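You operate a simulated robot arm through the tools that you are given. There is no shell and no other tool. Be economical: measure what you need, move in short steps, check, and stop when the job is done.

You run a simulated two-armed robot. Do the job below in one go: nothing can be reset, and whatever is moved stays where it is left.

Task
Hold the base plate still, screw the black cap on and slide the plate on to the landing mat.
Fine: turn the cap till it binds, slide the plate to the middle of the mat without lifting it, then lay the dunnage strip where the plate lay.

The check looks at the end state, three seconds after you hand in, the way a careful person would. Anything else that was tipped, shoved, dropped, spilled or broken makes it a failure. A push-on lid holds only when it is set on centred and level and pressed home; a screw cap is set on level and turned clockwise until tight.

Robot
Two 7-joint arms with two-finger parallel grippers on one trunk, on a base that drives. Base frame: it is fixed to the floor where the robot stands at the start and does not move with it; the origin is under the middle of the robot, x ahead of it, y to its left, z up. Units: cm, degrees, N and s.
The left shoulder is at the start at [7, 13.3, 117.6], the right one opposite. With the tool pointing down near the work surface each hand reaches from about 10 to 64 cm from the robot's upright axis, wherever it stands, measured 20 degrees to its own side. Places, roughly: base plate boss [50, -20, 80]; base plate place [50, -20, 80]. Payload 1.57 kg a hand.
Tool frame (each hand has its own): the origin (TCP) lies between the finger pads and is the grasp point; the fingertips stand 3 cm ahead of it; z points along the fingers, y is the line along which they close. The gripper opens to 8 cm. The fingers are 1.7 cm wide and 1.2 cm thick; the gripper's body (4 by 8.2 cm) begins 8 cm behind the TCP.
Orientation is that of the tool frame in the base frame, as a unit quaternion [w, x, y, z]. With the fingers straight down and closing along the base's y, the tool's x points along the base's -x, its y along +y and its z along -z.

Tools
- The arms move only by the tool arm_command. It takes "left_steps", "right_steps" or both (then of equal length, played together; a hand with none holds still); each is a list of rows, each an object of numbers (a shift or turn left out is 0, a gripper value left out holds the last): "gripper": the opening, from 0 (shut) to 1 (fully open); "dx", "dy", "dz": the shift along the base's x, y, z in cm; "wx", "wy", "wz": the turn, a rotation vector about the base's x, y, z in degrees. In form: [{"gripper": .., "dx": .., "dy": .., "dz": .., "wx": .., "wy": .., "wz": ..}, ...]. A call has 1 to 10 rows; each row is the pose to reach, as a shift and turn from the pose commanded when the call began. Each row takes 0.2 s and may step no farther than 5 cm and 8.6 degrees from the row before; otherwise, or with a gripper value out of range, the whole call is refused. A pose out of reach is approached as far as the arm can. The call stops where the force on the tool passes 40 N (or 10 N more than at its start, if that is more) or the arm is blocked; 0.2 s more then pass. Each finger travels about 15.3 cm/s and halts on what it meets, pressing with about 41 N; the grip force reading is that of the motor and also rises with nothing between the fingers. The clock runs only during rows and for 0.2 s after the last one: add rows that repeat a pose to give the fingers time. It gives the time, the measured TCP pose, the force on the tool (base axes), the opening and the grip force at its end, in the units of the frame above (readings bear some noise), with the torque about the TCP (base axes, N m) and any sound that the robot's microphone picked up, and new pictures: "show" is both (left out), scene, wrist or none (wrist: the cameras of the hands that moved).
- Cameras (640 x 400 px; columns grow to the right, rows downward): "scene" is now at [13.21, -0.41, 139.36]; the picture's right is [-0.05, -1.00, 0.00], its down [-0.69, 0.04, -0.72] and it looks along [0.72, -0.04, -0.69] (base axes); focal length 270 px, centre (320, 200). "left" rides on the left gripper at [7.2, 0.7, -12.2] in its tool frame; the picture's right is [-0.09, 1.00, 0.00], its down [-0.84, -0.08, -0.54] and it looks along [-0.54, -0.05, 0.84] (tool axes); focal length 238 px, centre (320, 200). "right" rides on the right gripper at [7.2, -0.7, -12.2] in its tool frame; the picture's right is [0.09, 1.00, 0.00], its down [-0.84, 0.08, -0.54] and it looks along [-0.54, 0.05, 0.84] (tool axes); focal length 238 px, centre (320, 200). There is no depth. A picture from a camera that has moved, and an enlarged one, comes with that camera's place and axes in the base frame and with its lens.
- slide_trunk(by): slides the trunk up (or, below 0, down) by that many cm; the arms and the scene camera ride with it, the base frame stays. It gives what a move gives, with no picture.
- roll_base(legs): drives the robot by 1 to 6 legs, each [ahead, left, turn to the left] in cm, cm and degrees, along the robot's own axes; the way and the turn of a leg run together, so that a leg with both is an arc; at most 150 cm and 180 degrees a leg. The arms and the cameras ride along, it lands a little off, and it stops where it bumps. It gives what a move gives, and a new picture of the scene camera.
- turn_head(pan, tilt): turns the head with the scene camera to pan (to the left, within 86 degrees either way) and tilt (down, from -29 to 69), counted from straight ahead of the robot. It gives what a move gives, and a new picture of the scene camera.
- close_up(camera, box): a new picture of the part [left, top, right, bottom] of that camera's present view, enlarged. No time passes.
- job_done(): hands the job in; it is judged then, once.

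Work in short steps. Places have to be worked out from the pictures, the camera data and where the tool is seen: move nearer, look again, correct. Check each grasp and each placing, and mend what went wrong. You have 120 turns and 260 pictures in all, those below and enlarged ones among them. Open the grippers and draw the arms clear of the work before you hand the job in, unless the task says otherwise; then end with one line.

The tools are called after ">>>" by a JSON object that holds its "api" and its "payload". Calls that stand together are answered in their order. arm_command: Moves the arms, as the interface text tells. Its arguments: {"type":"object","properties":{"left_steps":{"type":"array"},"right_steps":{"type":"array"},"show":{"type":"string","enum":["both","scene","wrist","none"]}},"required":[]} The other tools are called the same way: slide_trunk (by) slides the trunk up or down; roll_base (legs) drives the base; turn_head (pan, tilt) turns the head that bears the scene camera; close_up (camera, box) takes an enlarged picture of a part of a camera's view; job_done () hands the job in.

At the start:

```text
time_s: 0.0
left_tcp_pos: [37.89, 9.51, 116.54]
left_orientation: [-0.001, 0.0, 1.0, 0.0]
left_contact_force: [-0.2, 0.4, 0.8]
left_moment: [-0.04, 0.0, 0.03]
left_opening: 7.99
left_grip_force: 0.1
right_tcp_pos: [38.43, -23.25, 115.23]
right_orientation: [0.001, 0.0, 1.0, -0.001]
right_contact_force: [0.6, -0.3, -0.1]
right_moment: [-0.02, -0.04, 0.01]
right_opening: 7.99
right_grip_force: 0.0
trunk travel left (down, up): [-75.0, 19.0]
robot x, y, heading: [-0.11, 0.07, 0.1]
head pan, tilt: [-3.0, 43.7]
```

scene: 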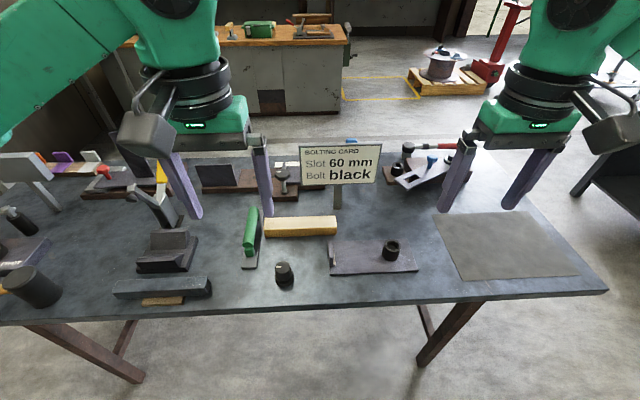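
right: 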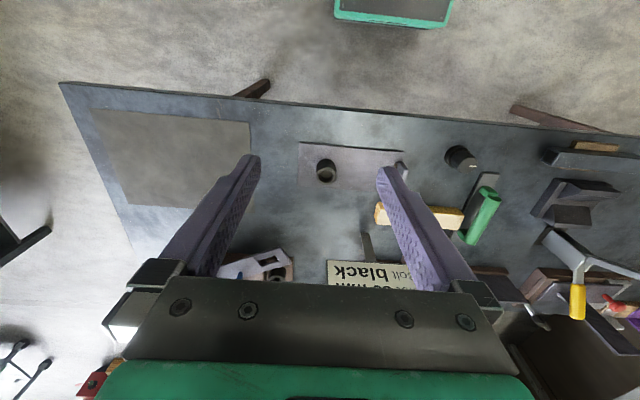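
left: 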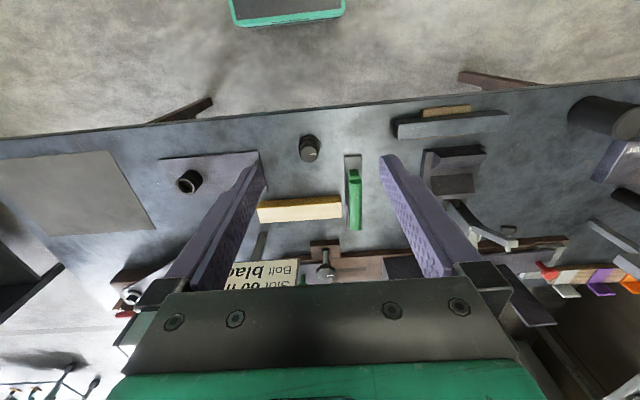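

The scene shows a plate with a boss, a black cap, a mat on the right and a wooden strip. I'll enlarge the work area to measure it.

>>> {"api": "close_up", "payload": {"camera": "scene", "box": [220, 190, 440, 310]}}

>>> {"api": "close_up", "payload": {"camera": "scene", "box": [410, 180, 620, 310]}}

>>> {"api": "close_up", "payload": {"camera": "scene", "box": [280, 130, 480, 220]}}

>>> {"api": "close_up", "payload": {"camera": "scene", "box": [0, 140, 260, 320]}}

```text
2.91 times, centred on (330, 250) of scene
camera zoom: at [13.21, -0.41, 139.36], right [-0.05, -1.0, 0.0], down [-0.69, 0.04, -0.72], along [0.72, -0.04, -0.69], focal length 784 px, centre (291, 54)
```

zoom: 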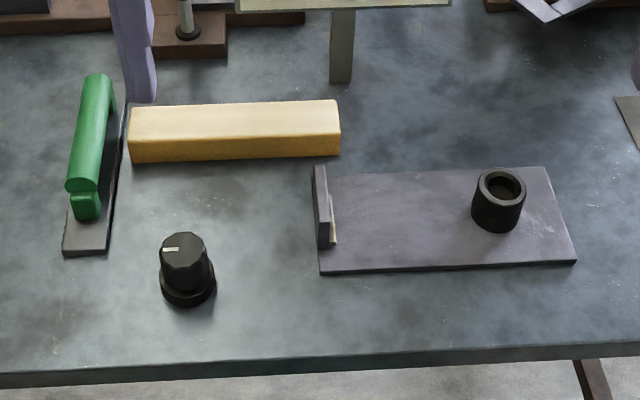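

```text
3.05 times, centred on (515, 245) of scene
camera zoom: at [13.21, -0.41, 139.36], right [-0.05, -1.0, 0.0], down [-0.69, 0.04, -0.72], along [0.72, -0.04, -0.69], focal length 822 px, centre (-274, 63)
```

zoom: 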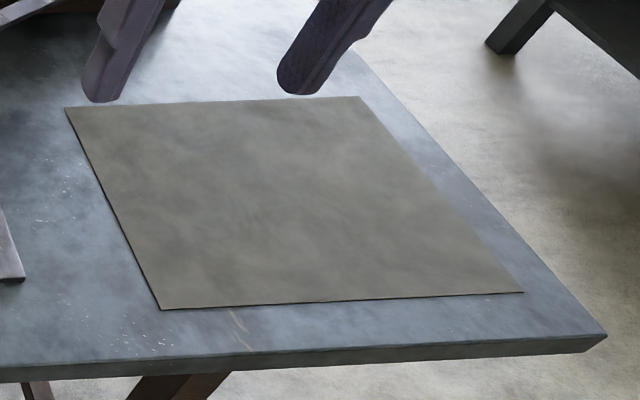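

```text
3.20 times, centred on (380, 175) of scene
camera zoom: at [13.21, -0.41, 139.36], right [-0.05, -1.0, 0.0], down [-0.69, 0.04, -0.72], along [0.72, -0.04, -0.69], focal length 863 px, centre (128, 280)
```

zoom: 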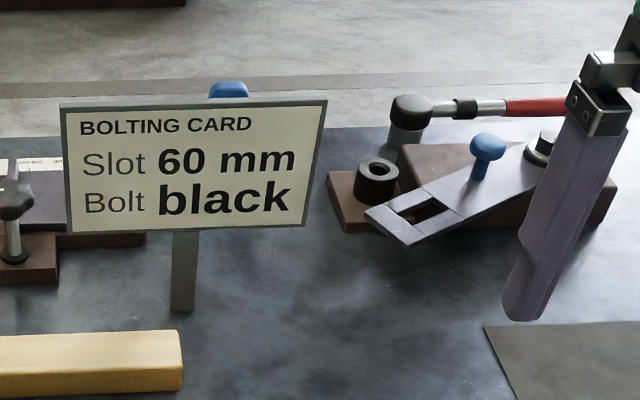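

```text
2.22 times, centred on (130, 230) of scene
camera zoom: at [13.21, -0.41, 139.36], right [-0.05, -1.0, 0.0], down [-0.69, 0.04, -0.72], along [0.72, -0.04, -0.69], focal length 599 px, centre (742, 133)
```

zoom: 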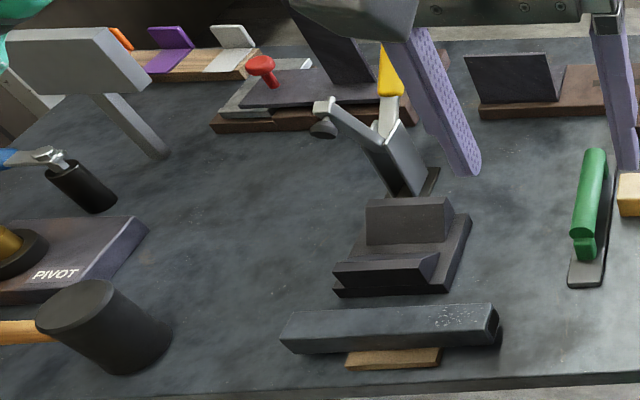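

Rough estimates, taking the work surface at z≈80: plate about 10x22 cm centred (53,-16), boss (53,-21), cap (47,6.5), timber strip (62.5,2), mat centre (56,-52). I'll move the left hand out to the left and bring the right hand over the cap.

>>> {"api": "arm_command", "payload": {"left_steps": [{"dy": 4}, {"dy": 8}, {"dy": 12}, {"dy": 16}, {"dy": 18}, {"dy": 20}, {"dy": 20}, {"dy": 20}, {"dy": 20}], "right_steps": [{"dy": 0}, {"dy": 0}, {"dy": 4, "dx": 1}, {"dy": 8, "dx": 2}, {"dy": 12, "dx": 3}, {"dy": 16, "dx": 4}, {"dy": 20, "dx": 5, "dz": -2}, {"dy": 24, "dx": 5, "dz": -5}, {"dy": 27, "dx": 5, "dz": -8}]}}

```text
time_s: 2.0
left_tcp_pos: [37.76, 29.72, 116.22]
left_orientation: [0.0, -0.001, 1.0, -0.001]
left_contact_force: [0.2, 0.2, -0.3]
left_moment: [0.01, 0.01, 0.0]
left_opening: 8.01
left_grip_force: 0.1
right_tcp_pos: [43.51, 3.64, 107.49]
right_orientation: [0.0, 0.0, 1.0, -0.001]
right_contact_force: [-0.1, 1.0, -0.7]
right_moment: [-0.01, -0.03, -0.02]
right_opening: 7.98
right_grip_force: 0.0
trunk travel left (down, up): [-75.0, 19.0]
robot x, y, heading: [-0.1, -0.01, 0.0]
head pan, tilt: [-3.0, 43.7]
camera scene: at [13.26, -0.22, 139.36], right [-0.05, -1.0, 0.0], down [-0.69, 0.04, -0.72], along [0.72, -0.04, -0.69], focal length 270 px, centre (320, 200)
camera right: at [36.24, 2.97, 119.58], right [-0.09, 1.0, 0.0], down [0.84, 0.08, 0.54], along [0.54, 0.05, -0.84], focal length 238 px, centre (320, 200)
camera left: at [30.52, 30.32, 128.45], right [0.09, 1.0, 0.0], down [0.84, -0.08, 0.54], along [0.54, -0.05, -0.84], focal length 238 px, centre (320, 200)
```

scene: 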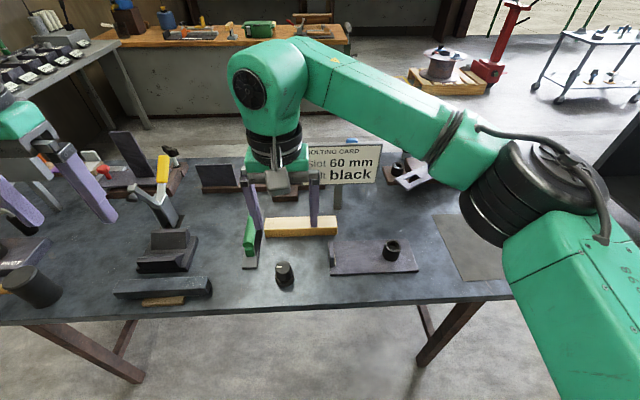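
right: 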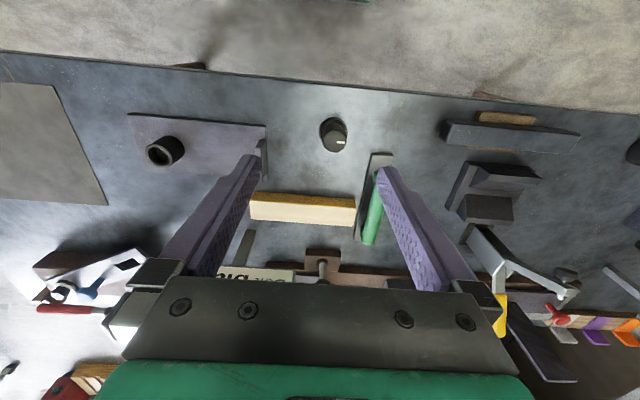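
left: 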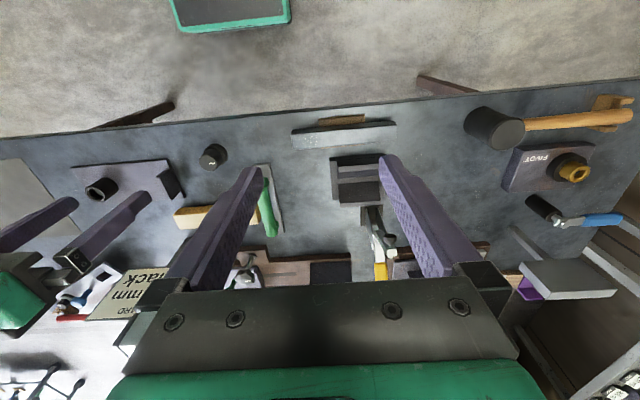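

Triangulating from both cameras puts the cap near (47.5, 6.2). I'll lower the right hand above it for a closer look.

>>> {"api": "arm_command", "payload": {"right_steps": [{"dx": 2, "dy": 1.3, "dz": -4}, {"dx": 4, "dy": 2.6, "dz": -8}, {"dx": 4, "dy": 2.6, "dz": -12}, {"dx": 4, "dy": 2.6, "dz": -12}], "show": "both"}}

>>> {"api": "close_up", "payload": {"camera": "right", "box": [240, 60, 440, 185]}}

>>> {"api": "close_up", "payload": {"camera": "scene", "box": [220, 200, 440, 310]}}

```text
time_s: 3.0
left_tcp_pos: [37.58, 29.36, 116.37]
left_orientation: [0.0, 0.0, 1.0, 0.0]
left_contact_force: [0.6, 0.1, 0.3]
left_moment: [0.0, 0.04, 0.0]
left_opening: 7.99
left_grip_force: 0.0
right_tcp_pos: [47.54, 6.39, 95.26]
right_orientation: [0.001, 0.0, 1.0, 0.0]
right_contact_force: [1.1, 0.1, 0.2]
right_moment: [-0.01, 0.01, 0.0]
right_opening: 7.99
right_grip_force: 0.1
trunk travel left (down, up): [-75.0, 19.0]
robot x, y, heading: [0.07, 0.13, -0.0]
head pan, tilt: [-3.0, 43.7]
camera scene: at [13.2, -0.38, 139.36], right [-0.05, -1.0, 0.0], down [-0.69, 0.04, -0.72], along [0.72, -0.04, -0.69], focal length 270 px, centre (320, 200)
camera right: at [40.27, 5.54, 107.42], right [-0.09, 1.0, 0.0], down [0.84, 0.08, 0.54], along [0.54, 0.05, -0.84], focal length 238 px, centre (320, 200)
```

scene: 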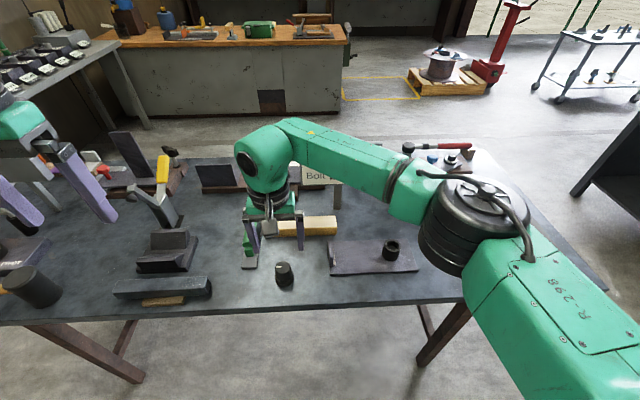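
right: 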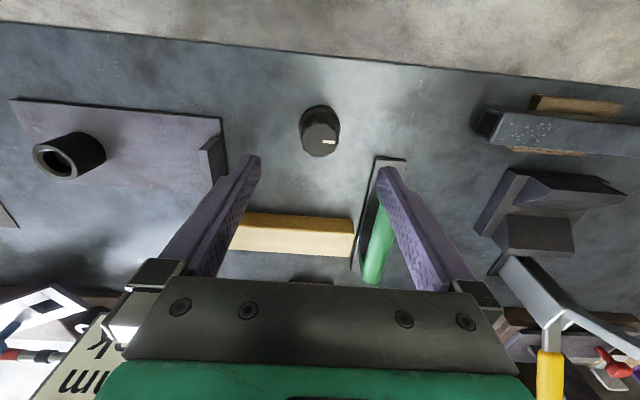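

```text
3.20 times, centred on (340, 122) of right
camera zoom: at [40.27, 5.54, 107.42], right [-0.09, 1.0, 0.0], down [0.84, 0.08, 0.54], along [0.54, 0.05, -0.84], focal length 763 px, centre (256, 448)
```

zoom: 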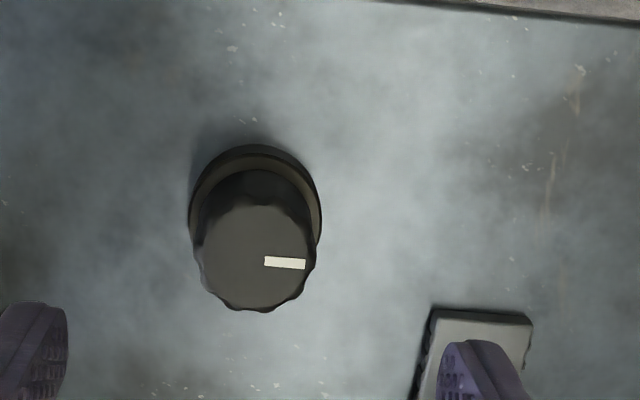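

```text
2.91 times, centred on (330, 255) of scene
camera zoom: at [13.2, -0.38, 139.36], right [-0.05, -1.0, 0.0], down [-0.69, 0.04, -0.72], along [0.72, -0.04, -0.69], focal length 784 px, centre (291, 40)
```

zoom: 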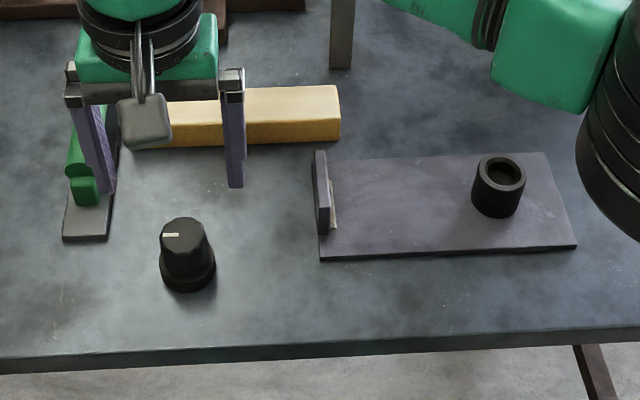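

The cap top triangulates to (47.95, 6.35, 84.9) with the table near z≈79.3. I'll descend with open fingers around the knob.

>>> {"api": "arm_command", "payload": {"right_steps": [{"dx": 0.4, "dz": -4}, {"dx": 0.4, "dz": -7.5}, {"dx": 0.4, "dz": -9.5}, {"dx": 0.4, "dz": -11}, {"dx": 0.4, "dz": -11}], "show": "both"}}

>>> {"api": "close_up", "payload": {"camera": "scene", "box": [220, 200, 380, 310]}}

```text
time_s: 4.2
left_tcp_pos: [37.75, 29.51, 116.49]
left_orientation: [0.0, 0.001, 1.0, 0.0]
left_contact_force: [0.6, 0.0, 0.0]
left_moment: [0.0, -0.01, 0.03]
left_opening: 8.0
left_grip_force: 0.1
right_tcp_pos: [47.89, 6.38, 84.08]
right_orientation: [0.0, 0.0, 1.0, 0.0]
right_contact_force: [0.8, 0.0, -0.3]
right_moment: [0.01, 0.03, 0.01]
right_opening: 8.0
right_grip_force: 0.0
trunk travel left (down, up): [-75.0, 19.0]
robot x, y, heading: [0.04, 0.18, 0.0]
head pan, tilt: [-3.0, 43.7]
camera scene: at [13.2, -0.39, 139.36], right [-0.05, -1.0, 0.0], down [-0.69, 0.04, -0.72], along [0.72, -0.04, -0.69], focal length 270 px, centre (320, 200)
camera right: at [40.68, 5.62, 96.25], right [-0.09, 1.0, 0.0], down [0.84, 0.08, 0.54], along [0.54, 0.05, -0.84], focal length 238 px, centre (320, 200)
```

scene: 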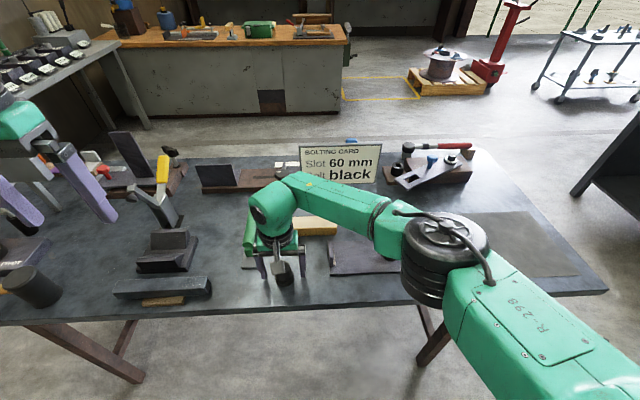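
right: 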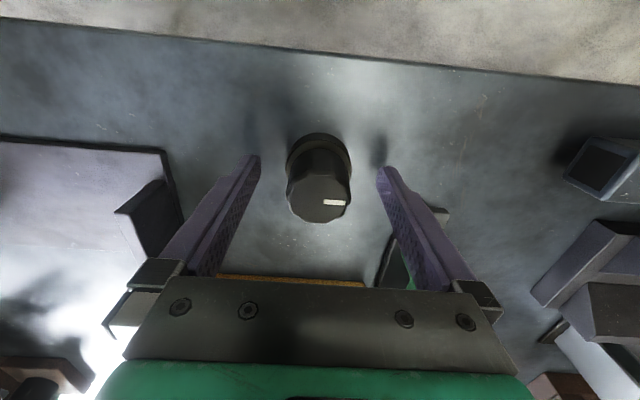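

```text
3.64 times, centred on (300, 255) of scene
camera zoom: at [13.2, -0.39, 139.36], right [-0.05, -1.0, 0.0], down [-0.69, 0.04, -0.72], along [0.72, -0.04, -0.69], focal length 980 px, centre (393, 0)
```

zoom: 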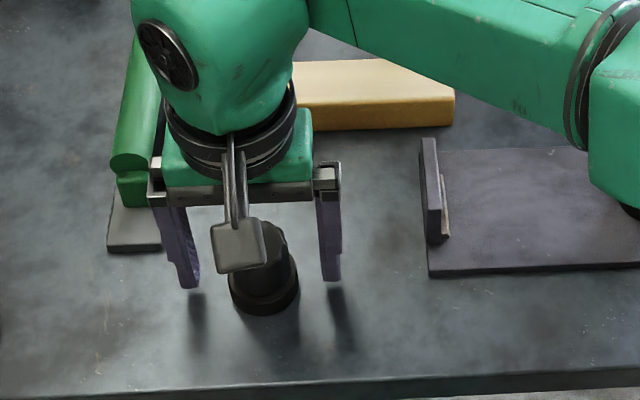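

The cap is centred between the fingers with the tips about 2 cm above its base. I'll close on it.

>>> {"api": "arm_command", "payload": {"right_steps": [{"gripper": 0.4}, {"gripper": 0.3}, {"gripper": 0.2}, {"gripper": 0.2}], "show": "wrist"}}

```text
time_s: 5.2
left_tcp_pos: [37.68, 28.98, 116.46]
left_orientation: [0.0, 0.0, 1.0, 0.002]
left_contact_force: [0.0, 0.5, 0.3]
left_moment: [0.02, 0.01, 0.01]
left_opening: 8.01
left_grip_force: 0.2
right_tcp_pos: [47.97, 5.85, 84.18]
right_orientation: [0.0, 0.002, 1.0, -0.001]
right_contact_force: [-3.3, -24.0, -2.1]
right_moment: [-1.09, -0.49, -0.08]
right_opening: 4.8
right_grip_force: 45.6
trunk travel left (down, up): [-75.0, 19.0]
robot x, y, heading: [0.38, 0.04, 0.1]
head pan, tilt: [-3.0, 43.7]
camera right: at [40.68, 5.05, 96.25], right [-0.09, 1.0, 0.0], down [0.84, 0.08, 0.54], along [0.54, 0.05, -0.84], focal length 238 px, centre (320, 200)
```

right: 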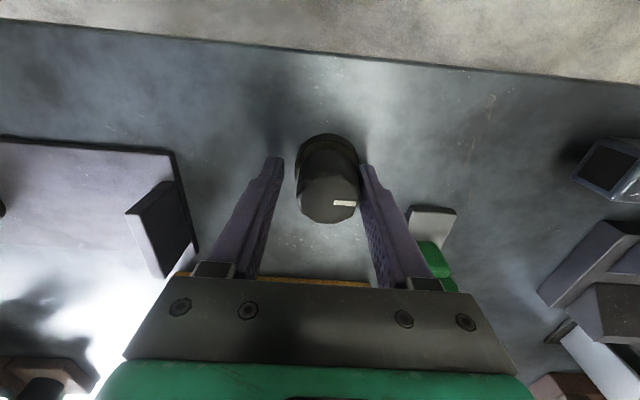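

Contact came early at 4.8 cm and the hand shifted by about 0.5 cm. I'll inspect before squeezing further.

>>> {"api": "close_up", "payload": {"camera": "right", "box": [230, 110, 430, 235]}}

>>> {"api": "close_up", "payload": {"camera": "scene", "box": [230, 220, 340, 290]}}

```text
3.20 times, centred on (330, 172) of right
camera zoom: at [40.68, 5.05, 96.25], right [-0.09, 1.0, 0.0], down [0.84, 0.08, 0.54], along [0.54, 0.05, -0.84], focal length 763 px, centre (288, 288)
```

zoom: 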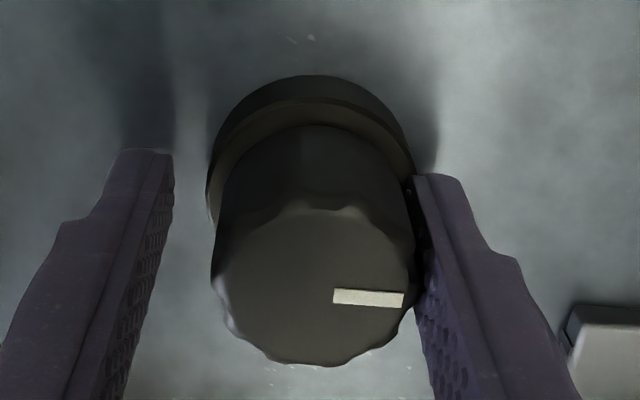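

```text
5.71 times, centred on (285, 255) of scene
camera zoom: at [13.13, -1.02, 139.36], right [-0.05, -1.0, 0.0], down [-0.69, 0.04, -0.72], along [0.72, -0.04, -0.69], focal length 1541 px, centre (520, -114)
```

zoom: 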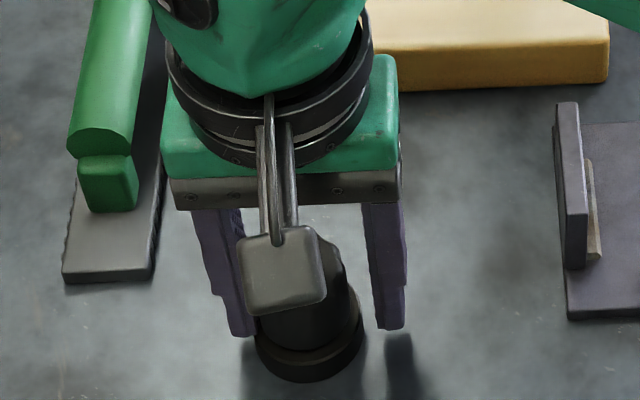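

The robot body itself has shifted about 0.6 cm in -y (the scene camera too), so only the +y finger touches. I'll open, re-centre on the cap at y≈6.4 and check.

>>> {"api": "arm_command", "payload": {"right_steps": [{"gripper": 0.8}, {"gripper": 0.8}, {"gripper": 0.8}], "show": "wrist"}}

```text
time_s: 6.0
left_tcp_pos: [37.78, 29.51, 116.37]
left_orientation: [0.001, -0.001, 1.0, -0.001]
left_contact_force: [-0.4, -0.2, 0.6]
left_moment: [-0.03, -0.01, -0.01]
left_opening: 8.02
left_grip_force: 0.1
right_tcp_pos: [47.97, 6.53, 84.06]
right_orientation: [0.0, 0.0, 1.0, 0.001]
right_contact_force: [0.2, 0.1, 0.3]
right_moment: [-0.02, -0.02, 0.02]
right_opening: 6.43
right_grip_force: 0.1
trunk travel left (down, up): [-75.0, 19.0]
robot x, y, heading: [-0.05, -0.11, 0.1]
head pan, tilt: [-3.0, 43.7]
camera right: at [40.69, 5.76, 96.28], right [-0.09, 1.0, 0.0], down [0.84, 0.08, 0.54], along [0.54, 0.05, -0.84], focal length 238 px, centre (320, 200)
```

right: 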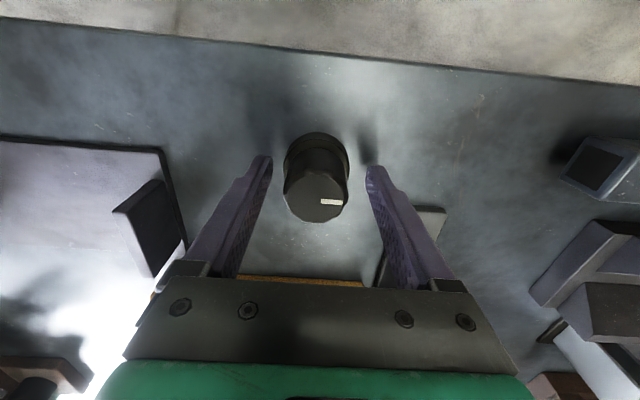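

The hand has returned to y≈6.5, so the push came from contact, probably off-centre by a few mm. I'll nudge to y≈6.3 and close gradually, watching the forces.

>>> {"api": "arm_command", "payload": {"right_steps": [{"gripper": 0.65, "dy": -0.1}, {"gripper": 0.62, "dy": -0.1}, {"gripper": 0.62, "dy": -0.1}], "show": "wrist"}}

>>> {"api": "close_up", "payload": {"camera": "right", "box": [230, 110, 430, 235]}}

```text
time_s: 6.8
left_tcp_pos: [37.77, 29.48, 116.42]
left_orientation: [0.001, 0.001, 1.0, 0.0]
left_contact_force: [0.0, -0.5, 1.1]
left_moment: [-0.01, 0.01, -0.02]
left_opening: 8.02
left_grip_force: 0.0
right_tcp_pos: [47.86, 6.12, 84.3]
right_orientation: [0.0, 0.001, 1.0, 0.001]
right_contact_force: [0.2, -4.0, 0.6]
right_moment: [-0.13, -0.05, 0.02]
right_opening: 5.39
right_grip_force: 2.1
trunk travel left (down, up): [-75.0, 19.0]
robot x, y, heading: [-0.08, -0.03, -0.2]
head pan, tilt: [-3.0, 43.7]
camera right: at [40.68, 5.3, 96.27], right [-0.09, 1.0, 0.0], down [0.84, 0.08, 0.54], along [0.54, 0.05, -0.84], focal length 238 px, centre (320, 200)
```

right: 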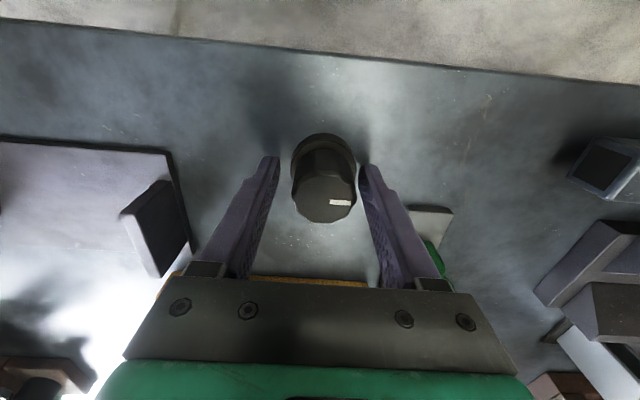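

```text
3.20 times, centred on (330, 172) of right
camera zoom: at [40.68, 5.3, 96.27], right [-0.09, 1.0, 0.0], down [0.84, 0.08, 0.54], along [0.54, 0.05, -0.84], focal length 763 px, centre (288, 288)
```

zoom: 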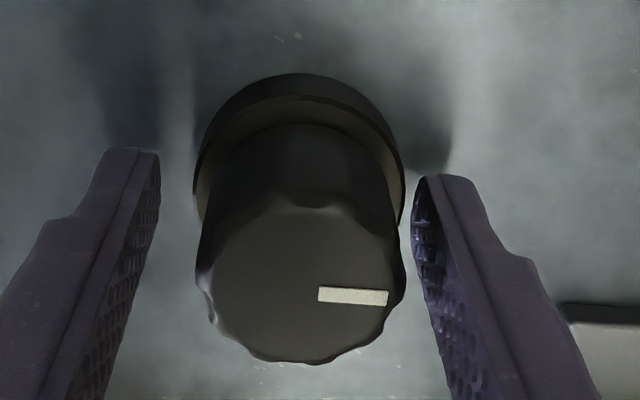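

Something stops the -y finger at y≈3.43 in both tries, although the picture shows a gap there, so I doubt the geometry near the flange. I'll open, rise 1 cm to hold only the knob, and re-close gently.

>>> {"api": "arm_command", "payload": {"right_steps": [{"gripper": 0.8}, {"gripper": 0.8, "dz": 1.2, "dy": 0.1}, {"gripper": 0.62, "dz": 1.2, "dy": 0.1}, {"gripper": 0.55, "dz": 1.2, "dy": 0.1}, {"gripper": 0.55, "dz": 1.2, "dy": 0.1}], "show": "wrist"}}

>>> {"api": "close_up", "payload": {"camera": "right", "box": [230, 110, 430, 235]}}

>>> {"api": "close_up", "payload": {"camera": "scene", "box": [230, 220, 340, 290]}}

>>> {"api": "close_up", "payload": {"camera": "left", "box": [80, 110, 280, 235]}}

```text
time_s: 8.0
left_tcp_pos: [37.69, 29.33, 116.28]
left_orientation: [0.0, -0.001, 1.0, 0.001]
left_contact_force: [0.8, -0.5, -0.2]
left_moment: [0.0, -0.05, -0.01]
left_opening: 8.03
left_grip_force: 0.2
right_tcp_pos: [47.94, 6.5, 85.27]
right_orientation: [0.0, 0.0, 1.0, -0.001]
right_contact_force: [-0.4, 0.4, -0.4]
right_moment: [-0.01, 0.04, 0.05]
right_opening: 4.41
right_grip_force: 0.1
trunk travel left (down, up): [-75.0, 19.0]
robot x, y, heading: [-0.26, 0.18, 0.0]
head pan, tilt: [-3.0, 43.7]
camera right: at [40.64, 5.6, 97.42], right [-0.09, 1.0, 0.0], down [0.84, 0.08, 0.54], along [0.54, 0.05, -0.84], focal length 238 px, centre (320, 200)
```

right: 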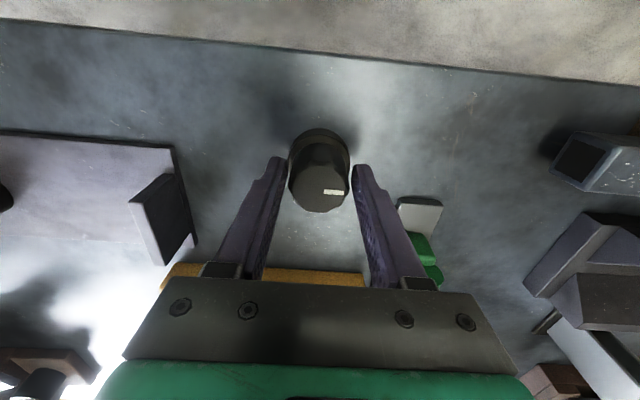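

```text
3.20 times, centred on (330, 172) of right
camera zoom: at [40.64, 5.6, 97.42], right [-0.09, 1.0, 0.0], down [0.84, 0.08, 0.54], along [0.54, 0.05, -0.84], focal length 763 px, centre (288, 288)
```

zoom: 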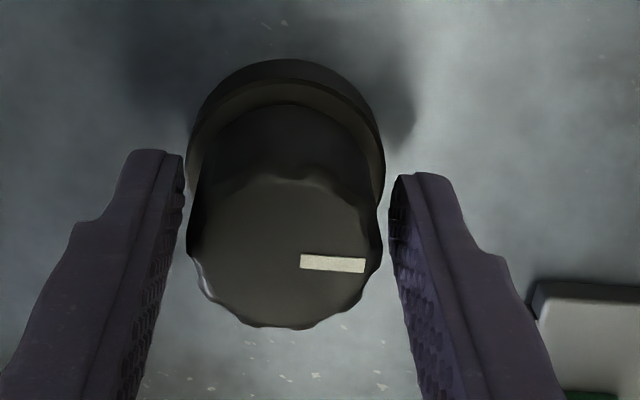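

```text
5.71 times, centred on (285, 255) of scene
camera zoom: at [13.2, -0.4, 139.36], right [-0.05, -1.0, 0.0], down [-0.69, 0.04, -0.72], along [0.72, -0.04, -0.69], focal length 1541 px, centre (520, -114)
```

zoom: 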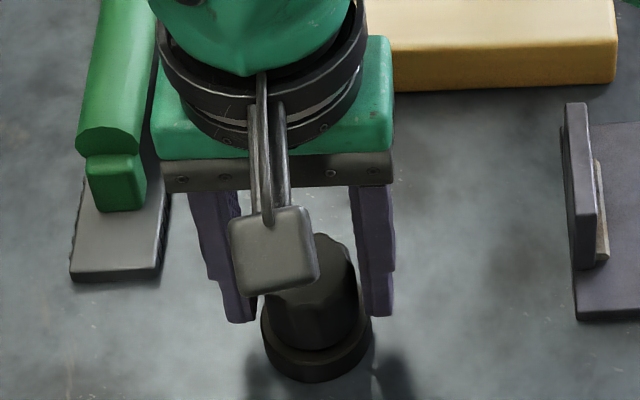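

```text
3.20 times, centred on (180, 172) of left
camera zoom: at [30.47, 30.14, 128.51], right [0.09, 1.0, 0.0], down [0.84, -0.08, 0.54], along [0.54, -0.05, -0.84], focal length 763 px, centre (768, 288)
```

zoom: 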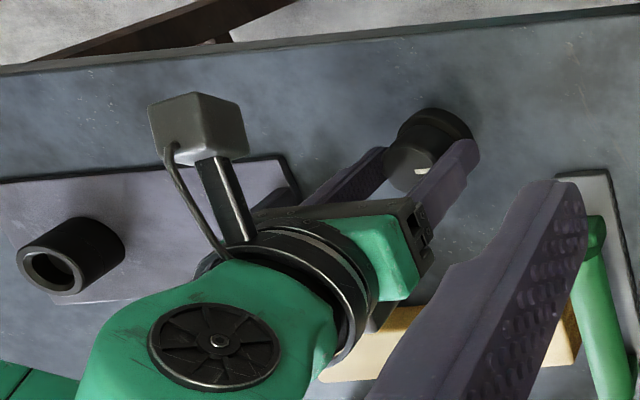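

At this height the fingers pass freely and the cap is centred. I'll close on the knob.

>>> {"api": "arm_command", "payload": {"right_steps": [{"gripper": 0.47}, {"gripper": 0.4}, {"gripper": 0.3}, {"gripper": 0.3}], "show": "wrist"}}

>>> {"api": "close_up", "payload": {"camera": "right", "box": [230, 110, 430, 235]}}

```text
time_s: 9.0
left_tcp_pos: [37.79, 29.45, 116.55]
left_orientation: [0.0, 0.0, 1.0, -0.001]
left_contact_force: [0.5, -0.2, -0.2]
left_moment: [0.01, -0.01, -0.01]
left_opening: 7.99
left_grip_force: 0.2
right_tcp_pos: [47.96, 6.48, 85.33]
right_orientation: [0.0, -0.001, 1.0, 0.001]
right_contact_force: [-0.4, -0.2, -0.4]
right_moment: [-0.02, 0.0, 0.0]
right_opening: 3.64
right_grip_force: 40.8
trunk travel left (down, up): [-75.0, 19.0]
robot x, y, heading: [-0.11, -0.1, 0.3]
head pan, tilt: [-3.0, 43.7]
camera right: at [40.64, 5.61, 97.41], right [-0.09, 1.0, 0.0], down [0.84, 0.08, 0.54], along [0.54, 0.05, -0.84], focal length 238 px, centre (320, 200)
```

right: 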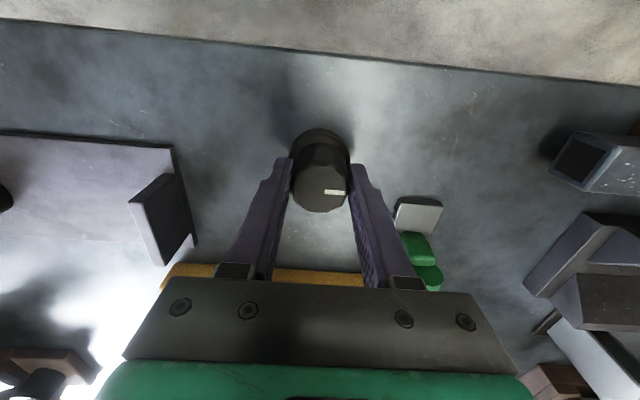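

```text
3.20 times, centred on (330, 172) of right
camera zoom: at [40.64, 5.61, 97.41], right [-0.09, 1.0, 0.0], down [0.84, 0.08, 0.54], along [0.54, 0.05, -0.84], focal length 763 px, centre (288, 288)
```

zoom: 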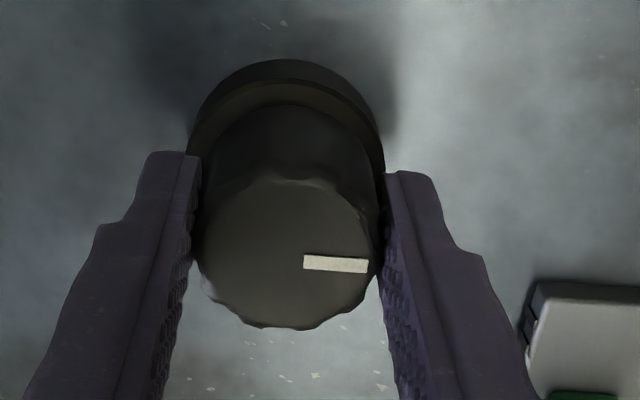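

The knob is gripped symmetrically at 3.6 cm, 41 N. I'll lift gently by 3 cm and check it comes along level.

>>> {"api": "arm_command", "payload": {"right_steps": [{"dz": 1}, {"dz": 3}, {"dz": 6}, {"dz": 9}, {"dz": 9}], "show": "both"}}

>>> {"api": "close_up", "payload": {"camera": "scene", "box": [220, 190, 440, 310]}}

```text
time_s: 10.2
left_tcp_pos: [37.78, 29.53, 116.37]
left_orientation: [0.0, -0.001, 1.0, -0.001]
left_contact_force: [-0.3, 0.3, 0.4]
left_moment: [0.04, -0.01, -0.02]
left_opening: 7.99
left_grip_force: 0.1
right_tcp_pos: [48.0, 6.27, 94.2]
right_orientation: [0.0, 0.0, 1.0, 0.0]
right_contact_force: [0.2, -0.3, -0.4]
right_moment: [-0.02, -0.03, 0.01]
right_opening: 2.37
right_grip_force: 0.0
trunk travel left (down, up): [-75.0, 19.0]
robot x, y, heading: [0.41, -0.11, -0.0]
head pan, tilt: [-3.0, 43.7]
camera scene: at [13.23, -0.39, 139.35], right [-0.05, -1.0, 0.0], down [-0.69, 0.04, -0.72], along [0.72, -0.04, -0.69], focal length 270 px, centre (320, 200)
camera right: at [40.73, 5.5, 106.41], right [-0.09, 1.0, 0.0], down [0.84, 0.08, 0.54], along [0.54, 0.05, -0.84], focal length 238 px, centre (320, 200)
```

scene: 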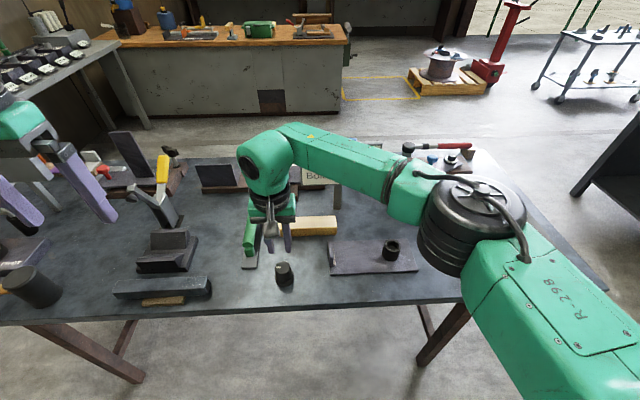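
right: 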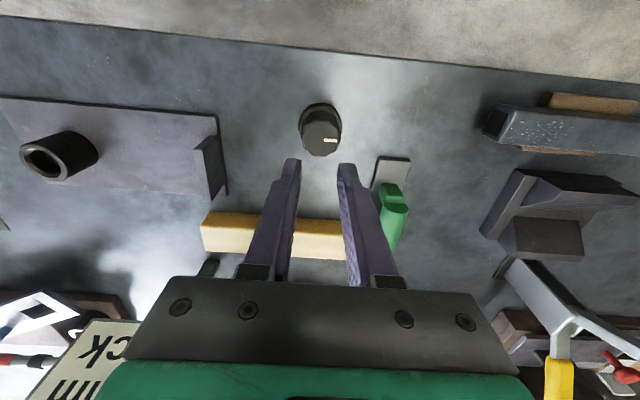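

```text
2.91 times, centred on (330, 250) of scene
camera zoom: at [13.23, -0.39, 139.35], right [-0.05, -1.0, 0.0], down [-0.69, 0.04, -0.72], along [0.72, -0.04, -0.69], focal length 784 px, centre (291, 54)
```

zoom: 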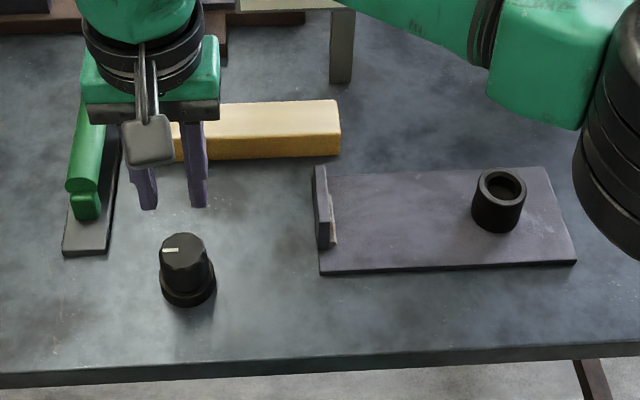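

The cap slipped out of the grip, still upright and unmoved. I'll go lower (tips just above the flange), close fully and lift slowly while watching the vertical force.

>>> {"api": "arm_command", "payload": {"right_steps": [{"gripper": 0.7}, {"gripper": 0.7, "dz": -4.5}, {"gripper": 0.7, "dz": -8}, {"gripper": 0.7, "dz": -9.5}, {"gripper": 0.7, "dz": -9.5}], "show": "none"}}

>>> {"api": "arm_command", "payload": {"right_steps": [{"gripper": 0.6}, {"gripper": 0.5}, {"gripper": 0.3}, {"gripper": 0.2}, {"gripper": 0.2}], "show": "wrist"}}

```text
time_s: 11.4
left_tcp_pos: [37.77, 29.39, 116.31]
left_orientation: [0.0, -0.001, 1.0, 0.0]
left_contact_force: [-0.5, 0.1, 0.0]
left_moment: [-0.01, 0.03, -0.03]
left_opening: 7.99
left_grip_force: 0.0
right_tcp_pos: [47.88, 6.35, 85.09]
right_orientation: [-0.001, 0.0, 1.0, 0.0]
right_contact_force: [-0.6, 0.7, 0.4]
right_moment: [0.01, 0.01, 0.01]
right_opening: 5.56
right_grip_force: 0.0
trunk travel left (down, up): [-75.0, 19.0]
robot x, y, heading: [0.21, -0.11, -0.3]
head pan, tilt: [-3.0, 43.7]
```

```text
time_s: 12.6
left_tcp_pos: [37.7, 29.36, 116.41]
left_orientation: [0.0, -0.001, 1.0, 0.0]
left_contact_force: [-0.2, -0.2, 0.1]
left_moment: [-0.06, 0.0, 0.01]
left_opening: 7.99
left_grip_force: 0.1
right_tcp_pos: [47.75, 6.27, 85.0]
right_orientation: [0.0, 0.001, 1.0, 0.0]
right_contact_force: [0.3, 0.0, -0.4]
right_moment: [0.02, 0.06, 0.03]
right_opening: 3.61
right_grip_force: 41.0
trunk travel left (down, up): [-75.0, 19.0]
robot x, y, heading: [0.15, 0.06, -0.0]
head pan, tilt: [-3.0, 43.7]
camera right: at [40.53, 5.48, 97.21], right [-0.09, 1.0, 0.0], down [0.84, 0.08, 0.54], along [0.54, 0.05, -0.84], focal length 238 px, centre (320, 200)
```

right: 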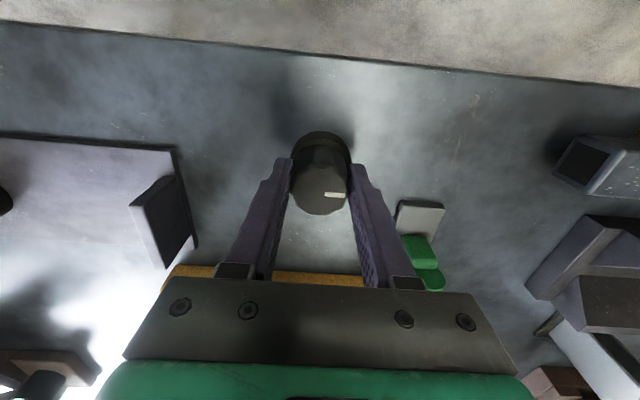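

Again gripped at 3.61 cm, centred. I'll lift slowly in small steps and read the force.

>>> {"api": "arm_command", "payload": {"right_steps": [{"dz": 0.15}, {"dz": 0.3}, {"dz": 0.4}, {"dz": 0.5}], "show": "wrist"}}

>>> {"api": "close_up", "payload": {"camera": "scene", "box": [230, 220, 340, 290]}}

```text
time_s: 13.6
left_tcp_pos: [37.69, 29.52, 116.31]
left_orientation: [0.0, 0.0, 1.0, -0.001]
left_contact_force: [-0.6, 0.1, -0.2]
left_moment: [0.0, -0.01, -0.02]
left_opening: 7.99
left_grip_force: 0.1
right_tcp_pos: [47.76, 6.28, 85.43]
right_orientation: [0.0, 0.0, 1.0, 0.0]
right_contact_force: [0.3, 0.0, -0.8]
right_moment: [0.01, -0.01, -0.01]
right_opening: 3.63
right_grip_force: 40.8
trunk travel left (down, up): [-75.0, 19.0]
robot x, y, heading: [-0.1, -0.16, 0.0]
head pan, tilt: [-3.0, 43.7]
camera right: at [40.61, 5.42, 97.57], right [-0.09, 1.0, 0.0], down [0.84, 0.08, 0.54], along [0.54, 0.05, -0.84], focal length 238 px, centre (320, 200)
```

right: 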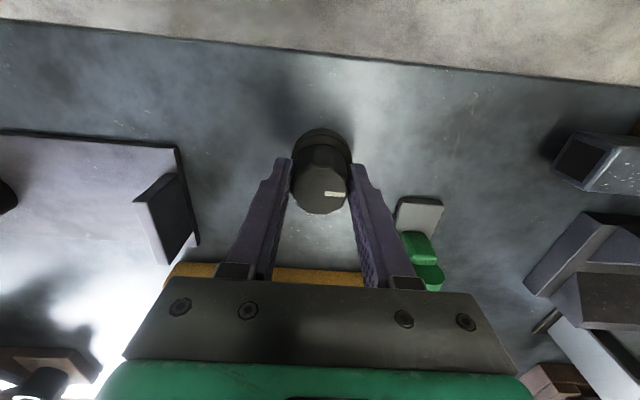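

```text
5.71 times, centred on (285, 255) of scene
camera zoom: at [13.22, -0.39, 139.36], right [-0.05, -1.0, 0.0], down [-0.69, 0.04, -0.72], along [0.72, -0.04, -0.69], focal length 1541 px, centre (520, -114)
```

zoom: 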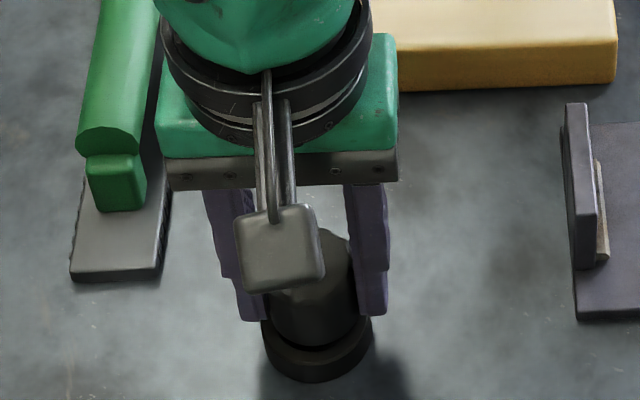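

Barely any load so far; I'll continue the slow lift and see whether the cap follows.

>>> {"api": "arm_command", "payload": {"right_steps": [{"dz": 0.3}, {"dz": 0.6}, {"dz": 0.9}, {"dz": 1.2}, {"dz": 1.5}], "show": "wrist"}}

>>> {"api": "close_up", "payload": {"camera": "scene", "box": [230, 220, 340, 290]}}

```text
time_s: 14.8
left_tcp_pos: [37.7, 29.53, 116.36]
left_orientation: [0.0, 0.0, 1.0, 0.0]
left_contact_force: [-0.2, 0.4, 0.7]
left_moment: [0.0, 0.03, 0.02]
left_opening: 8.04
left_grip_force: 0.0
right_tcp_pos: [47.97, 6.29, 86.76]
right_orientation: [0.0, 0.001, 1.0, 0.0]
right_contact_force: [0.1, -1.1, -0.7]
right_moment: [-0.02, -0.01, 0.0]
right_opening: 3.6
right_grip_force: 41.1
trunk travel left (down, up): [-75.0, 19.0]
robot x, y, heading: [0.03, -0.04, -0.1]
head pan, tilt: [-3.0, 43.7]
camera right: at [40.62, 5.44, 98.94], right [-0.09, 1.0, 0.0], down [0.84, 0.08, 0.54], along [0.54, 0.05, -0.84], focal length 238 px, centre (320, 200)
```

right: 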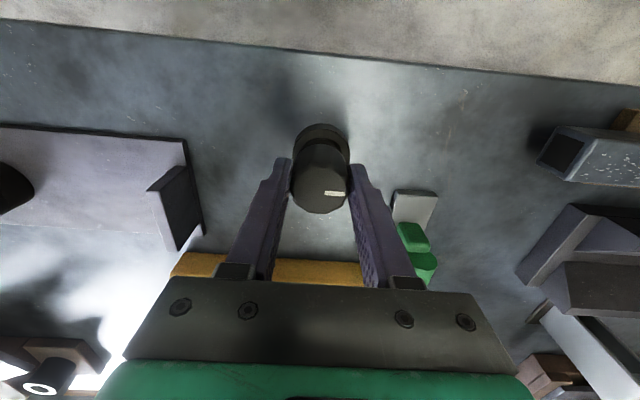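

```text
5.71 times, centred on (285, 255) of scene
camera zoom: at [13.22, -0.39, 139.36], right [-0.05, -1.0, 0.0], down [-0.69, 0.04, -0.72], along [0.72, -0.04, -0.69], focal length 1541 px, centre (520, -114)
```

zoom: 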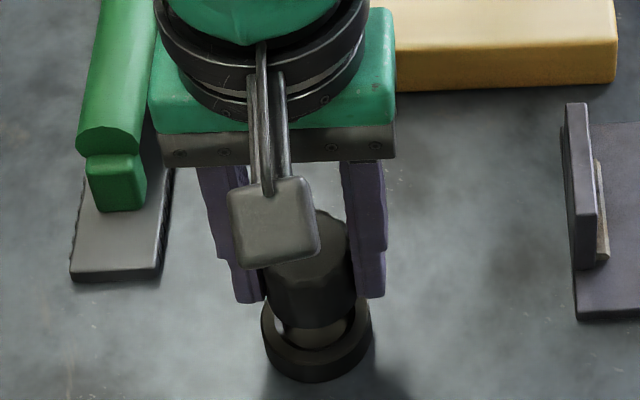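

Now it is clear: the black cap is lifting off a ring-shaped stand (the "flange" is the stand). I'll lift it fully clear and look.

>>> {"api": "arm_command", "payload": {"right_steps": [{"dz": 1}, {"dz": 2}, {"dz": 4}, {"dz": 7}, {"dz": 9}, {"dz": 9}], "show": "wrist"}}

>>> {"api": "close_up", "payload": {"camera": "scene", "box": [230, 190, 430, 290]}}

>>> {"api": "close_up", "payload": {"camera": "left", "box": [80, 100, 280, 225]}}

```text
time_s: 16.2
left_tcp_pos: [37.67, 29.49, 116.45]
left_orientation: [0.0, -0.001, 1.0, 0.0]
left_contact_force: [-0.1, -0.1, -0.1]
left_moment: [0.0, 0.0, 0.01]
left_opening: 7.99
left_grip_force: 0.0
right_tcp_pos: [47.79, 6.12, 95.78]
right_orientation: [0.0, 0.001, 1.0, 0.001]
right_contact_force: [-0.8, -0.2, 0.6]
right_moment: [0.02, 0.03, 0.02]
right_opening: 3.6
right_grip_force: 40.3
trunk travel left (down, up): [-75.0, 19.0]
robot x, y, heading: [-0.08, -0.28, -0.1]
head pan, tilt: [-3.0, 43.7]
camera right: at [40.58, 5.4, 108.0], right [-0.09, 1.0, 0.0], down [0.84, 0.08, 0.54], along [0.54, 0.05, -0.84], focal length 238 px, centre (320, 200)
```

right: 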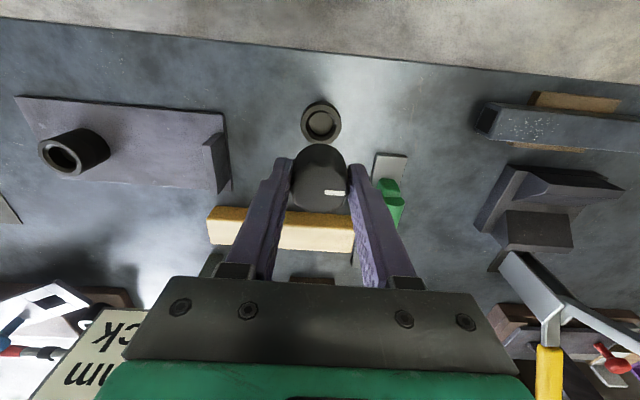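

```text
3.20 times, centred on (330, 240) of scene
camera zoom: at [13.24, -0.39, 139.35], right [-0.05, -1.0, 0.0], down [-0.69, 0.04, -0.72], along [0.72, -0.04, -0.69], focal length 863 px, centre (288, 72)
```

zoom: 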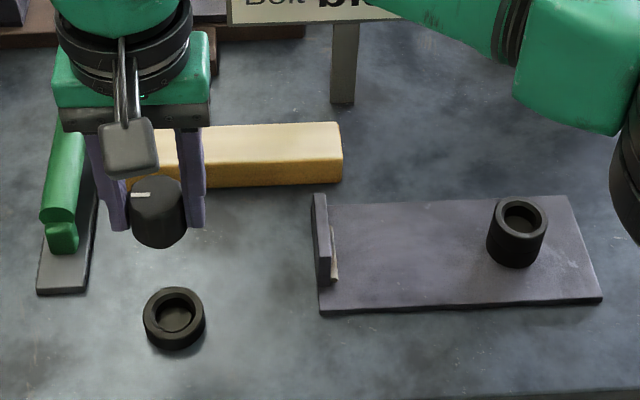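

```text
3.20 times, centred on (180, 162) of left
camera zoom: at [30.5, 30.15, 128.5], right [0.09, 1.0, 0.0], down [0.84, -0.08, 0.54], along [0.54, -0.05, -0.84], focal length 763 px, centre (768, 320)
```

zoom: 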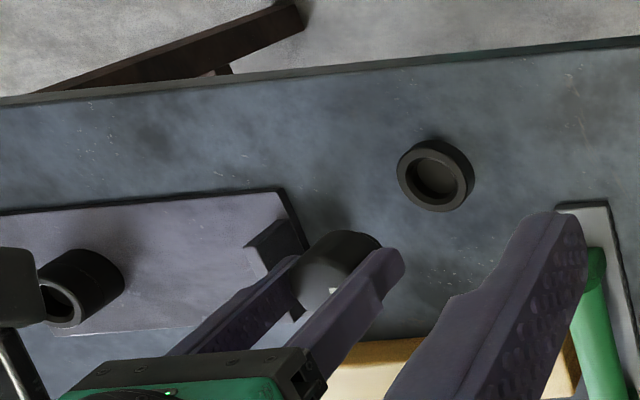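

The cap is held cleanly; the boss is near (53.1, -21.0) with its top around z≈84.4. I'll carry the cap across at this height and add a look.

>>> {"api": "arm_command", "payload": {"right_steps": [{"dy": -4.5, "dx": 1, "dz": 1}, {"dy": -9, "dx": 2, "dz": 2}, {"dy": -13.5, "dx": 3, "dz": 2}, {"dy": -18, "dx": 4, "dz": 2}, {"dy": -22.5, "dx": 5, "dz": 1}, {"dy": -27.2, "dx": 5.3, "dz": 0}, {"dy": -27.2, "dx": 5.3, "dz": 0}], "show": "both"}}

>>> {"api": "close_up", "payload": {"camera": "scene", "box": [310, 180, 450, 290]}}

>>> {"api": "close_up", "payload": {"camera": "right", "box": [230, 60, 430, 235]}}

>>> {"api": "close_up", "payload": {"camera": "left", "box": [40, 120, 240, 245]}}

```text
time_s: 17.8
left_tcp_pos: [37.74, 29.53, 116.37]
left_orientation: [0.0, 0.0, 1.0, -0.001]
left_contact_force: [0.2, 0.0, -0.6]
left_moment: [0.02, -0.01, 0.01]
left_opening: 8.0
left_grip_force: 0.0
right_tcp_pos: [52.95, -20.89, 96.07]
right_orientation: [0.0, 0.0, 1.0, 0.0]
right_contact_force: [0.4, 1.0, -0.7]
right_moment: [-0.01, 0.0, 0.03]
right_opening: 3.6
right_grip_force: 41.3
trunk travel left (down, up): [-75.0, 19.0]
robot x, y, heading: [0.1, -0.4, 0.1]
head pan, tilt: [-3.0, 43.7]
camera scene: at [13.22, -0.32, 139.36], right [-0.05, -1.0, 0.0], down [-0.69, 0.04, -0.72], along [0.72, -0.04, -0.69], focal length 270 px, centre (320, 200)
camera right: at [45.72, -21.74, 108.07], right [-0.09, 1.0, 0.0], down [0.84, 0.08, 0.54], along [0.54, 0.05, -0.84], focal length 238 px, centre (320, 200)
```

scene: 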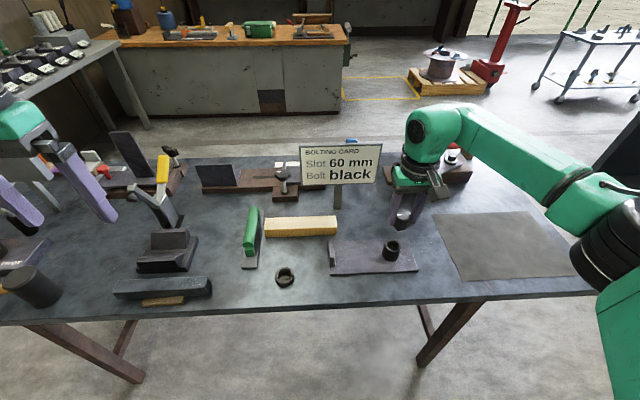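
right: 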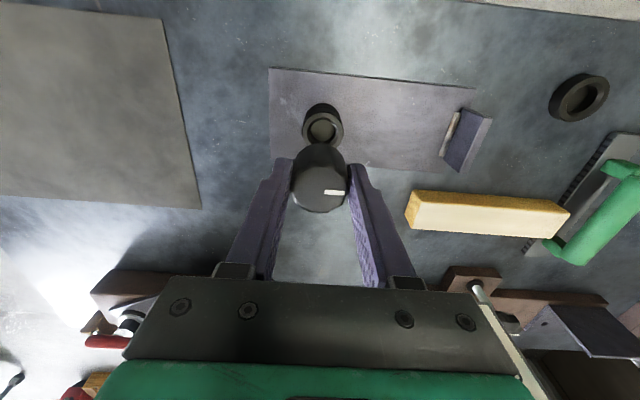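

```text
3.64 times, centred on (380, 235) of scene
camera zoom: at [13.22, -0.32, 139.36], right [-0.05, -1.0, 0.0], down [-0.69, 0.04, -0.72], along [0.72, -0.04, -0.69], focal length 980 px, centre (102, 73)
```

zoom: 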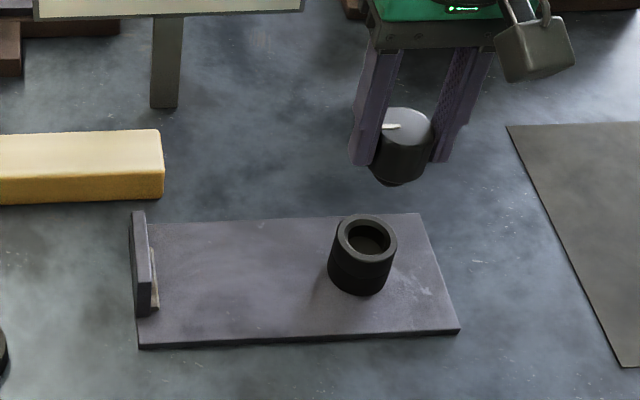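

```text
2.29 times, centred on (330, 148) of right
camera zoom: at [45.72, -21.74, 108.07], right [-0.09, 1.0, 0.0], down [0.84, 0.08, 0.54], along [0.54, 0.05, -0.84], focal length 545 px, centre (297, 320)
```

zoom: 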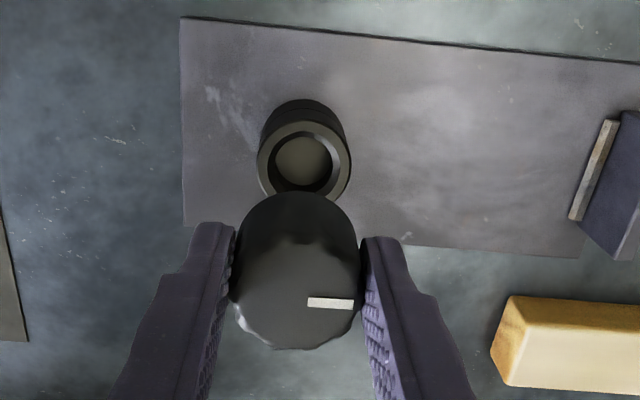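

```text
3.20 times, centred on (140, 182) of left
camera zoom: at [30.48, 30.22, 128.48], right [0.09, 1.0, 0.0], down [0.84, -0.08, 0.54], along [0.54, -0.05, -0.84], focal length 763 px, centre (896, 256)
```

zoom: 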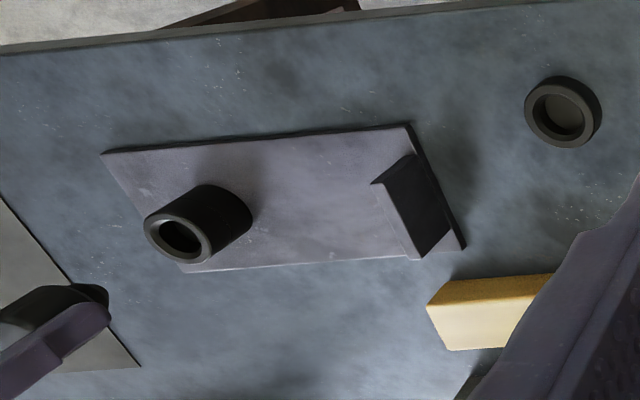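

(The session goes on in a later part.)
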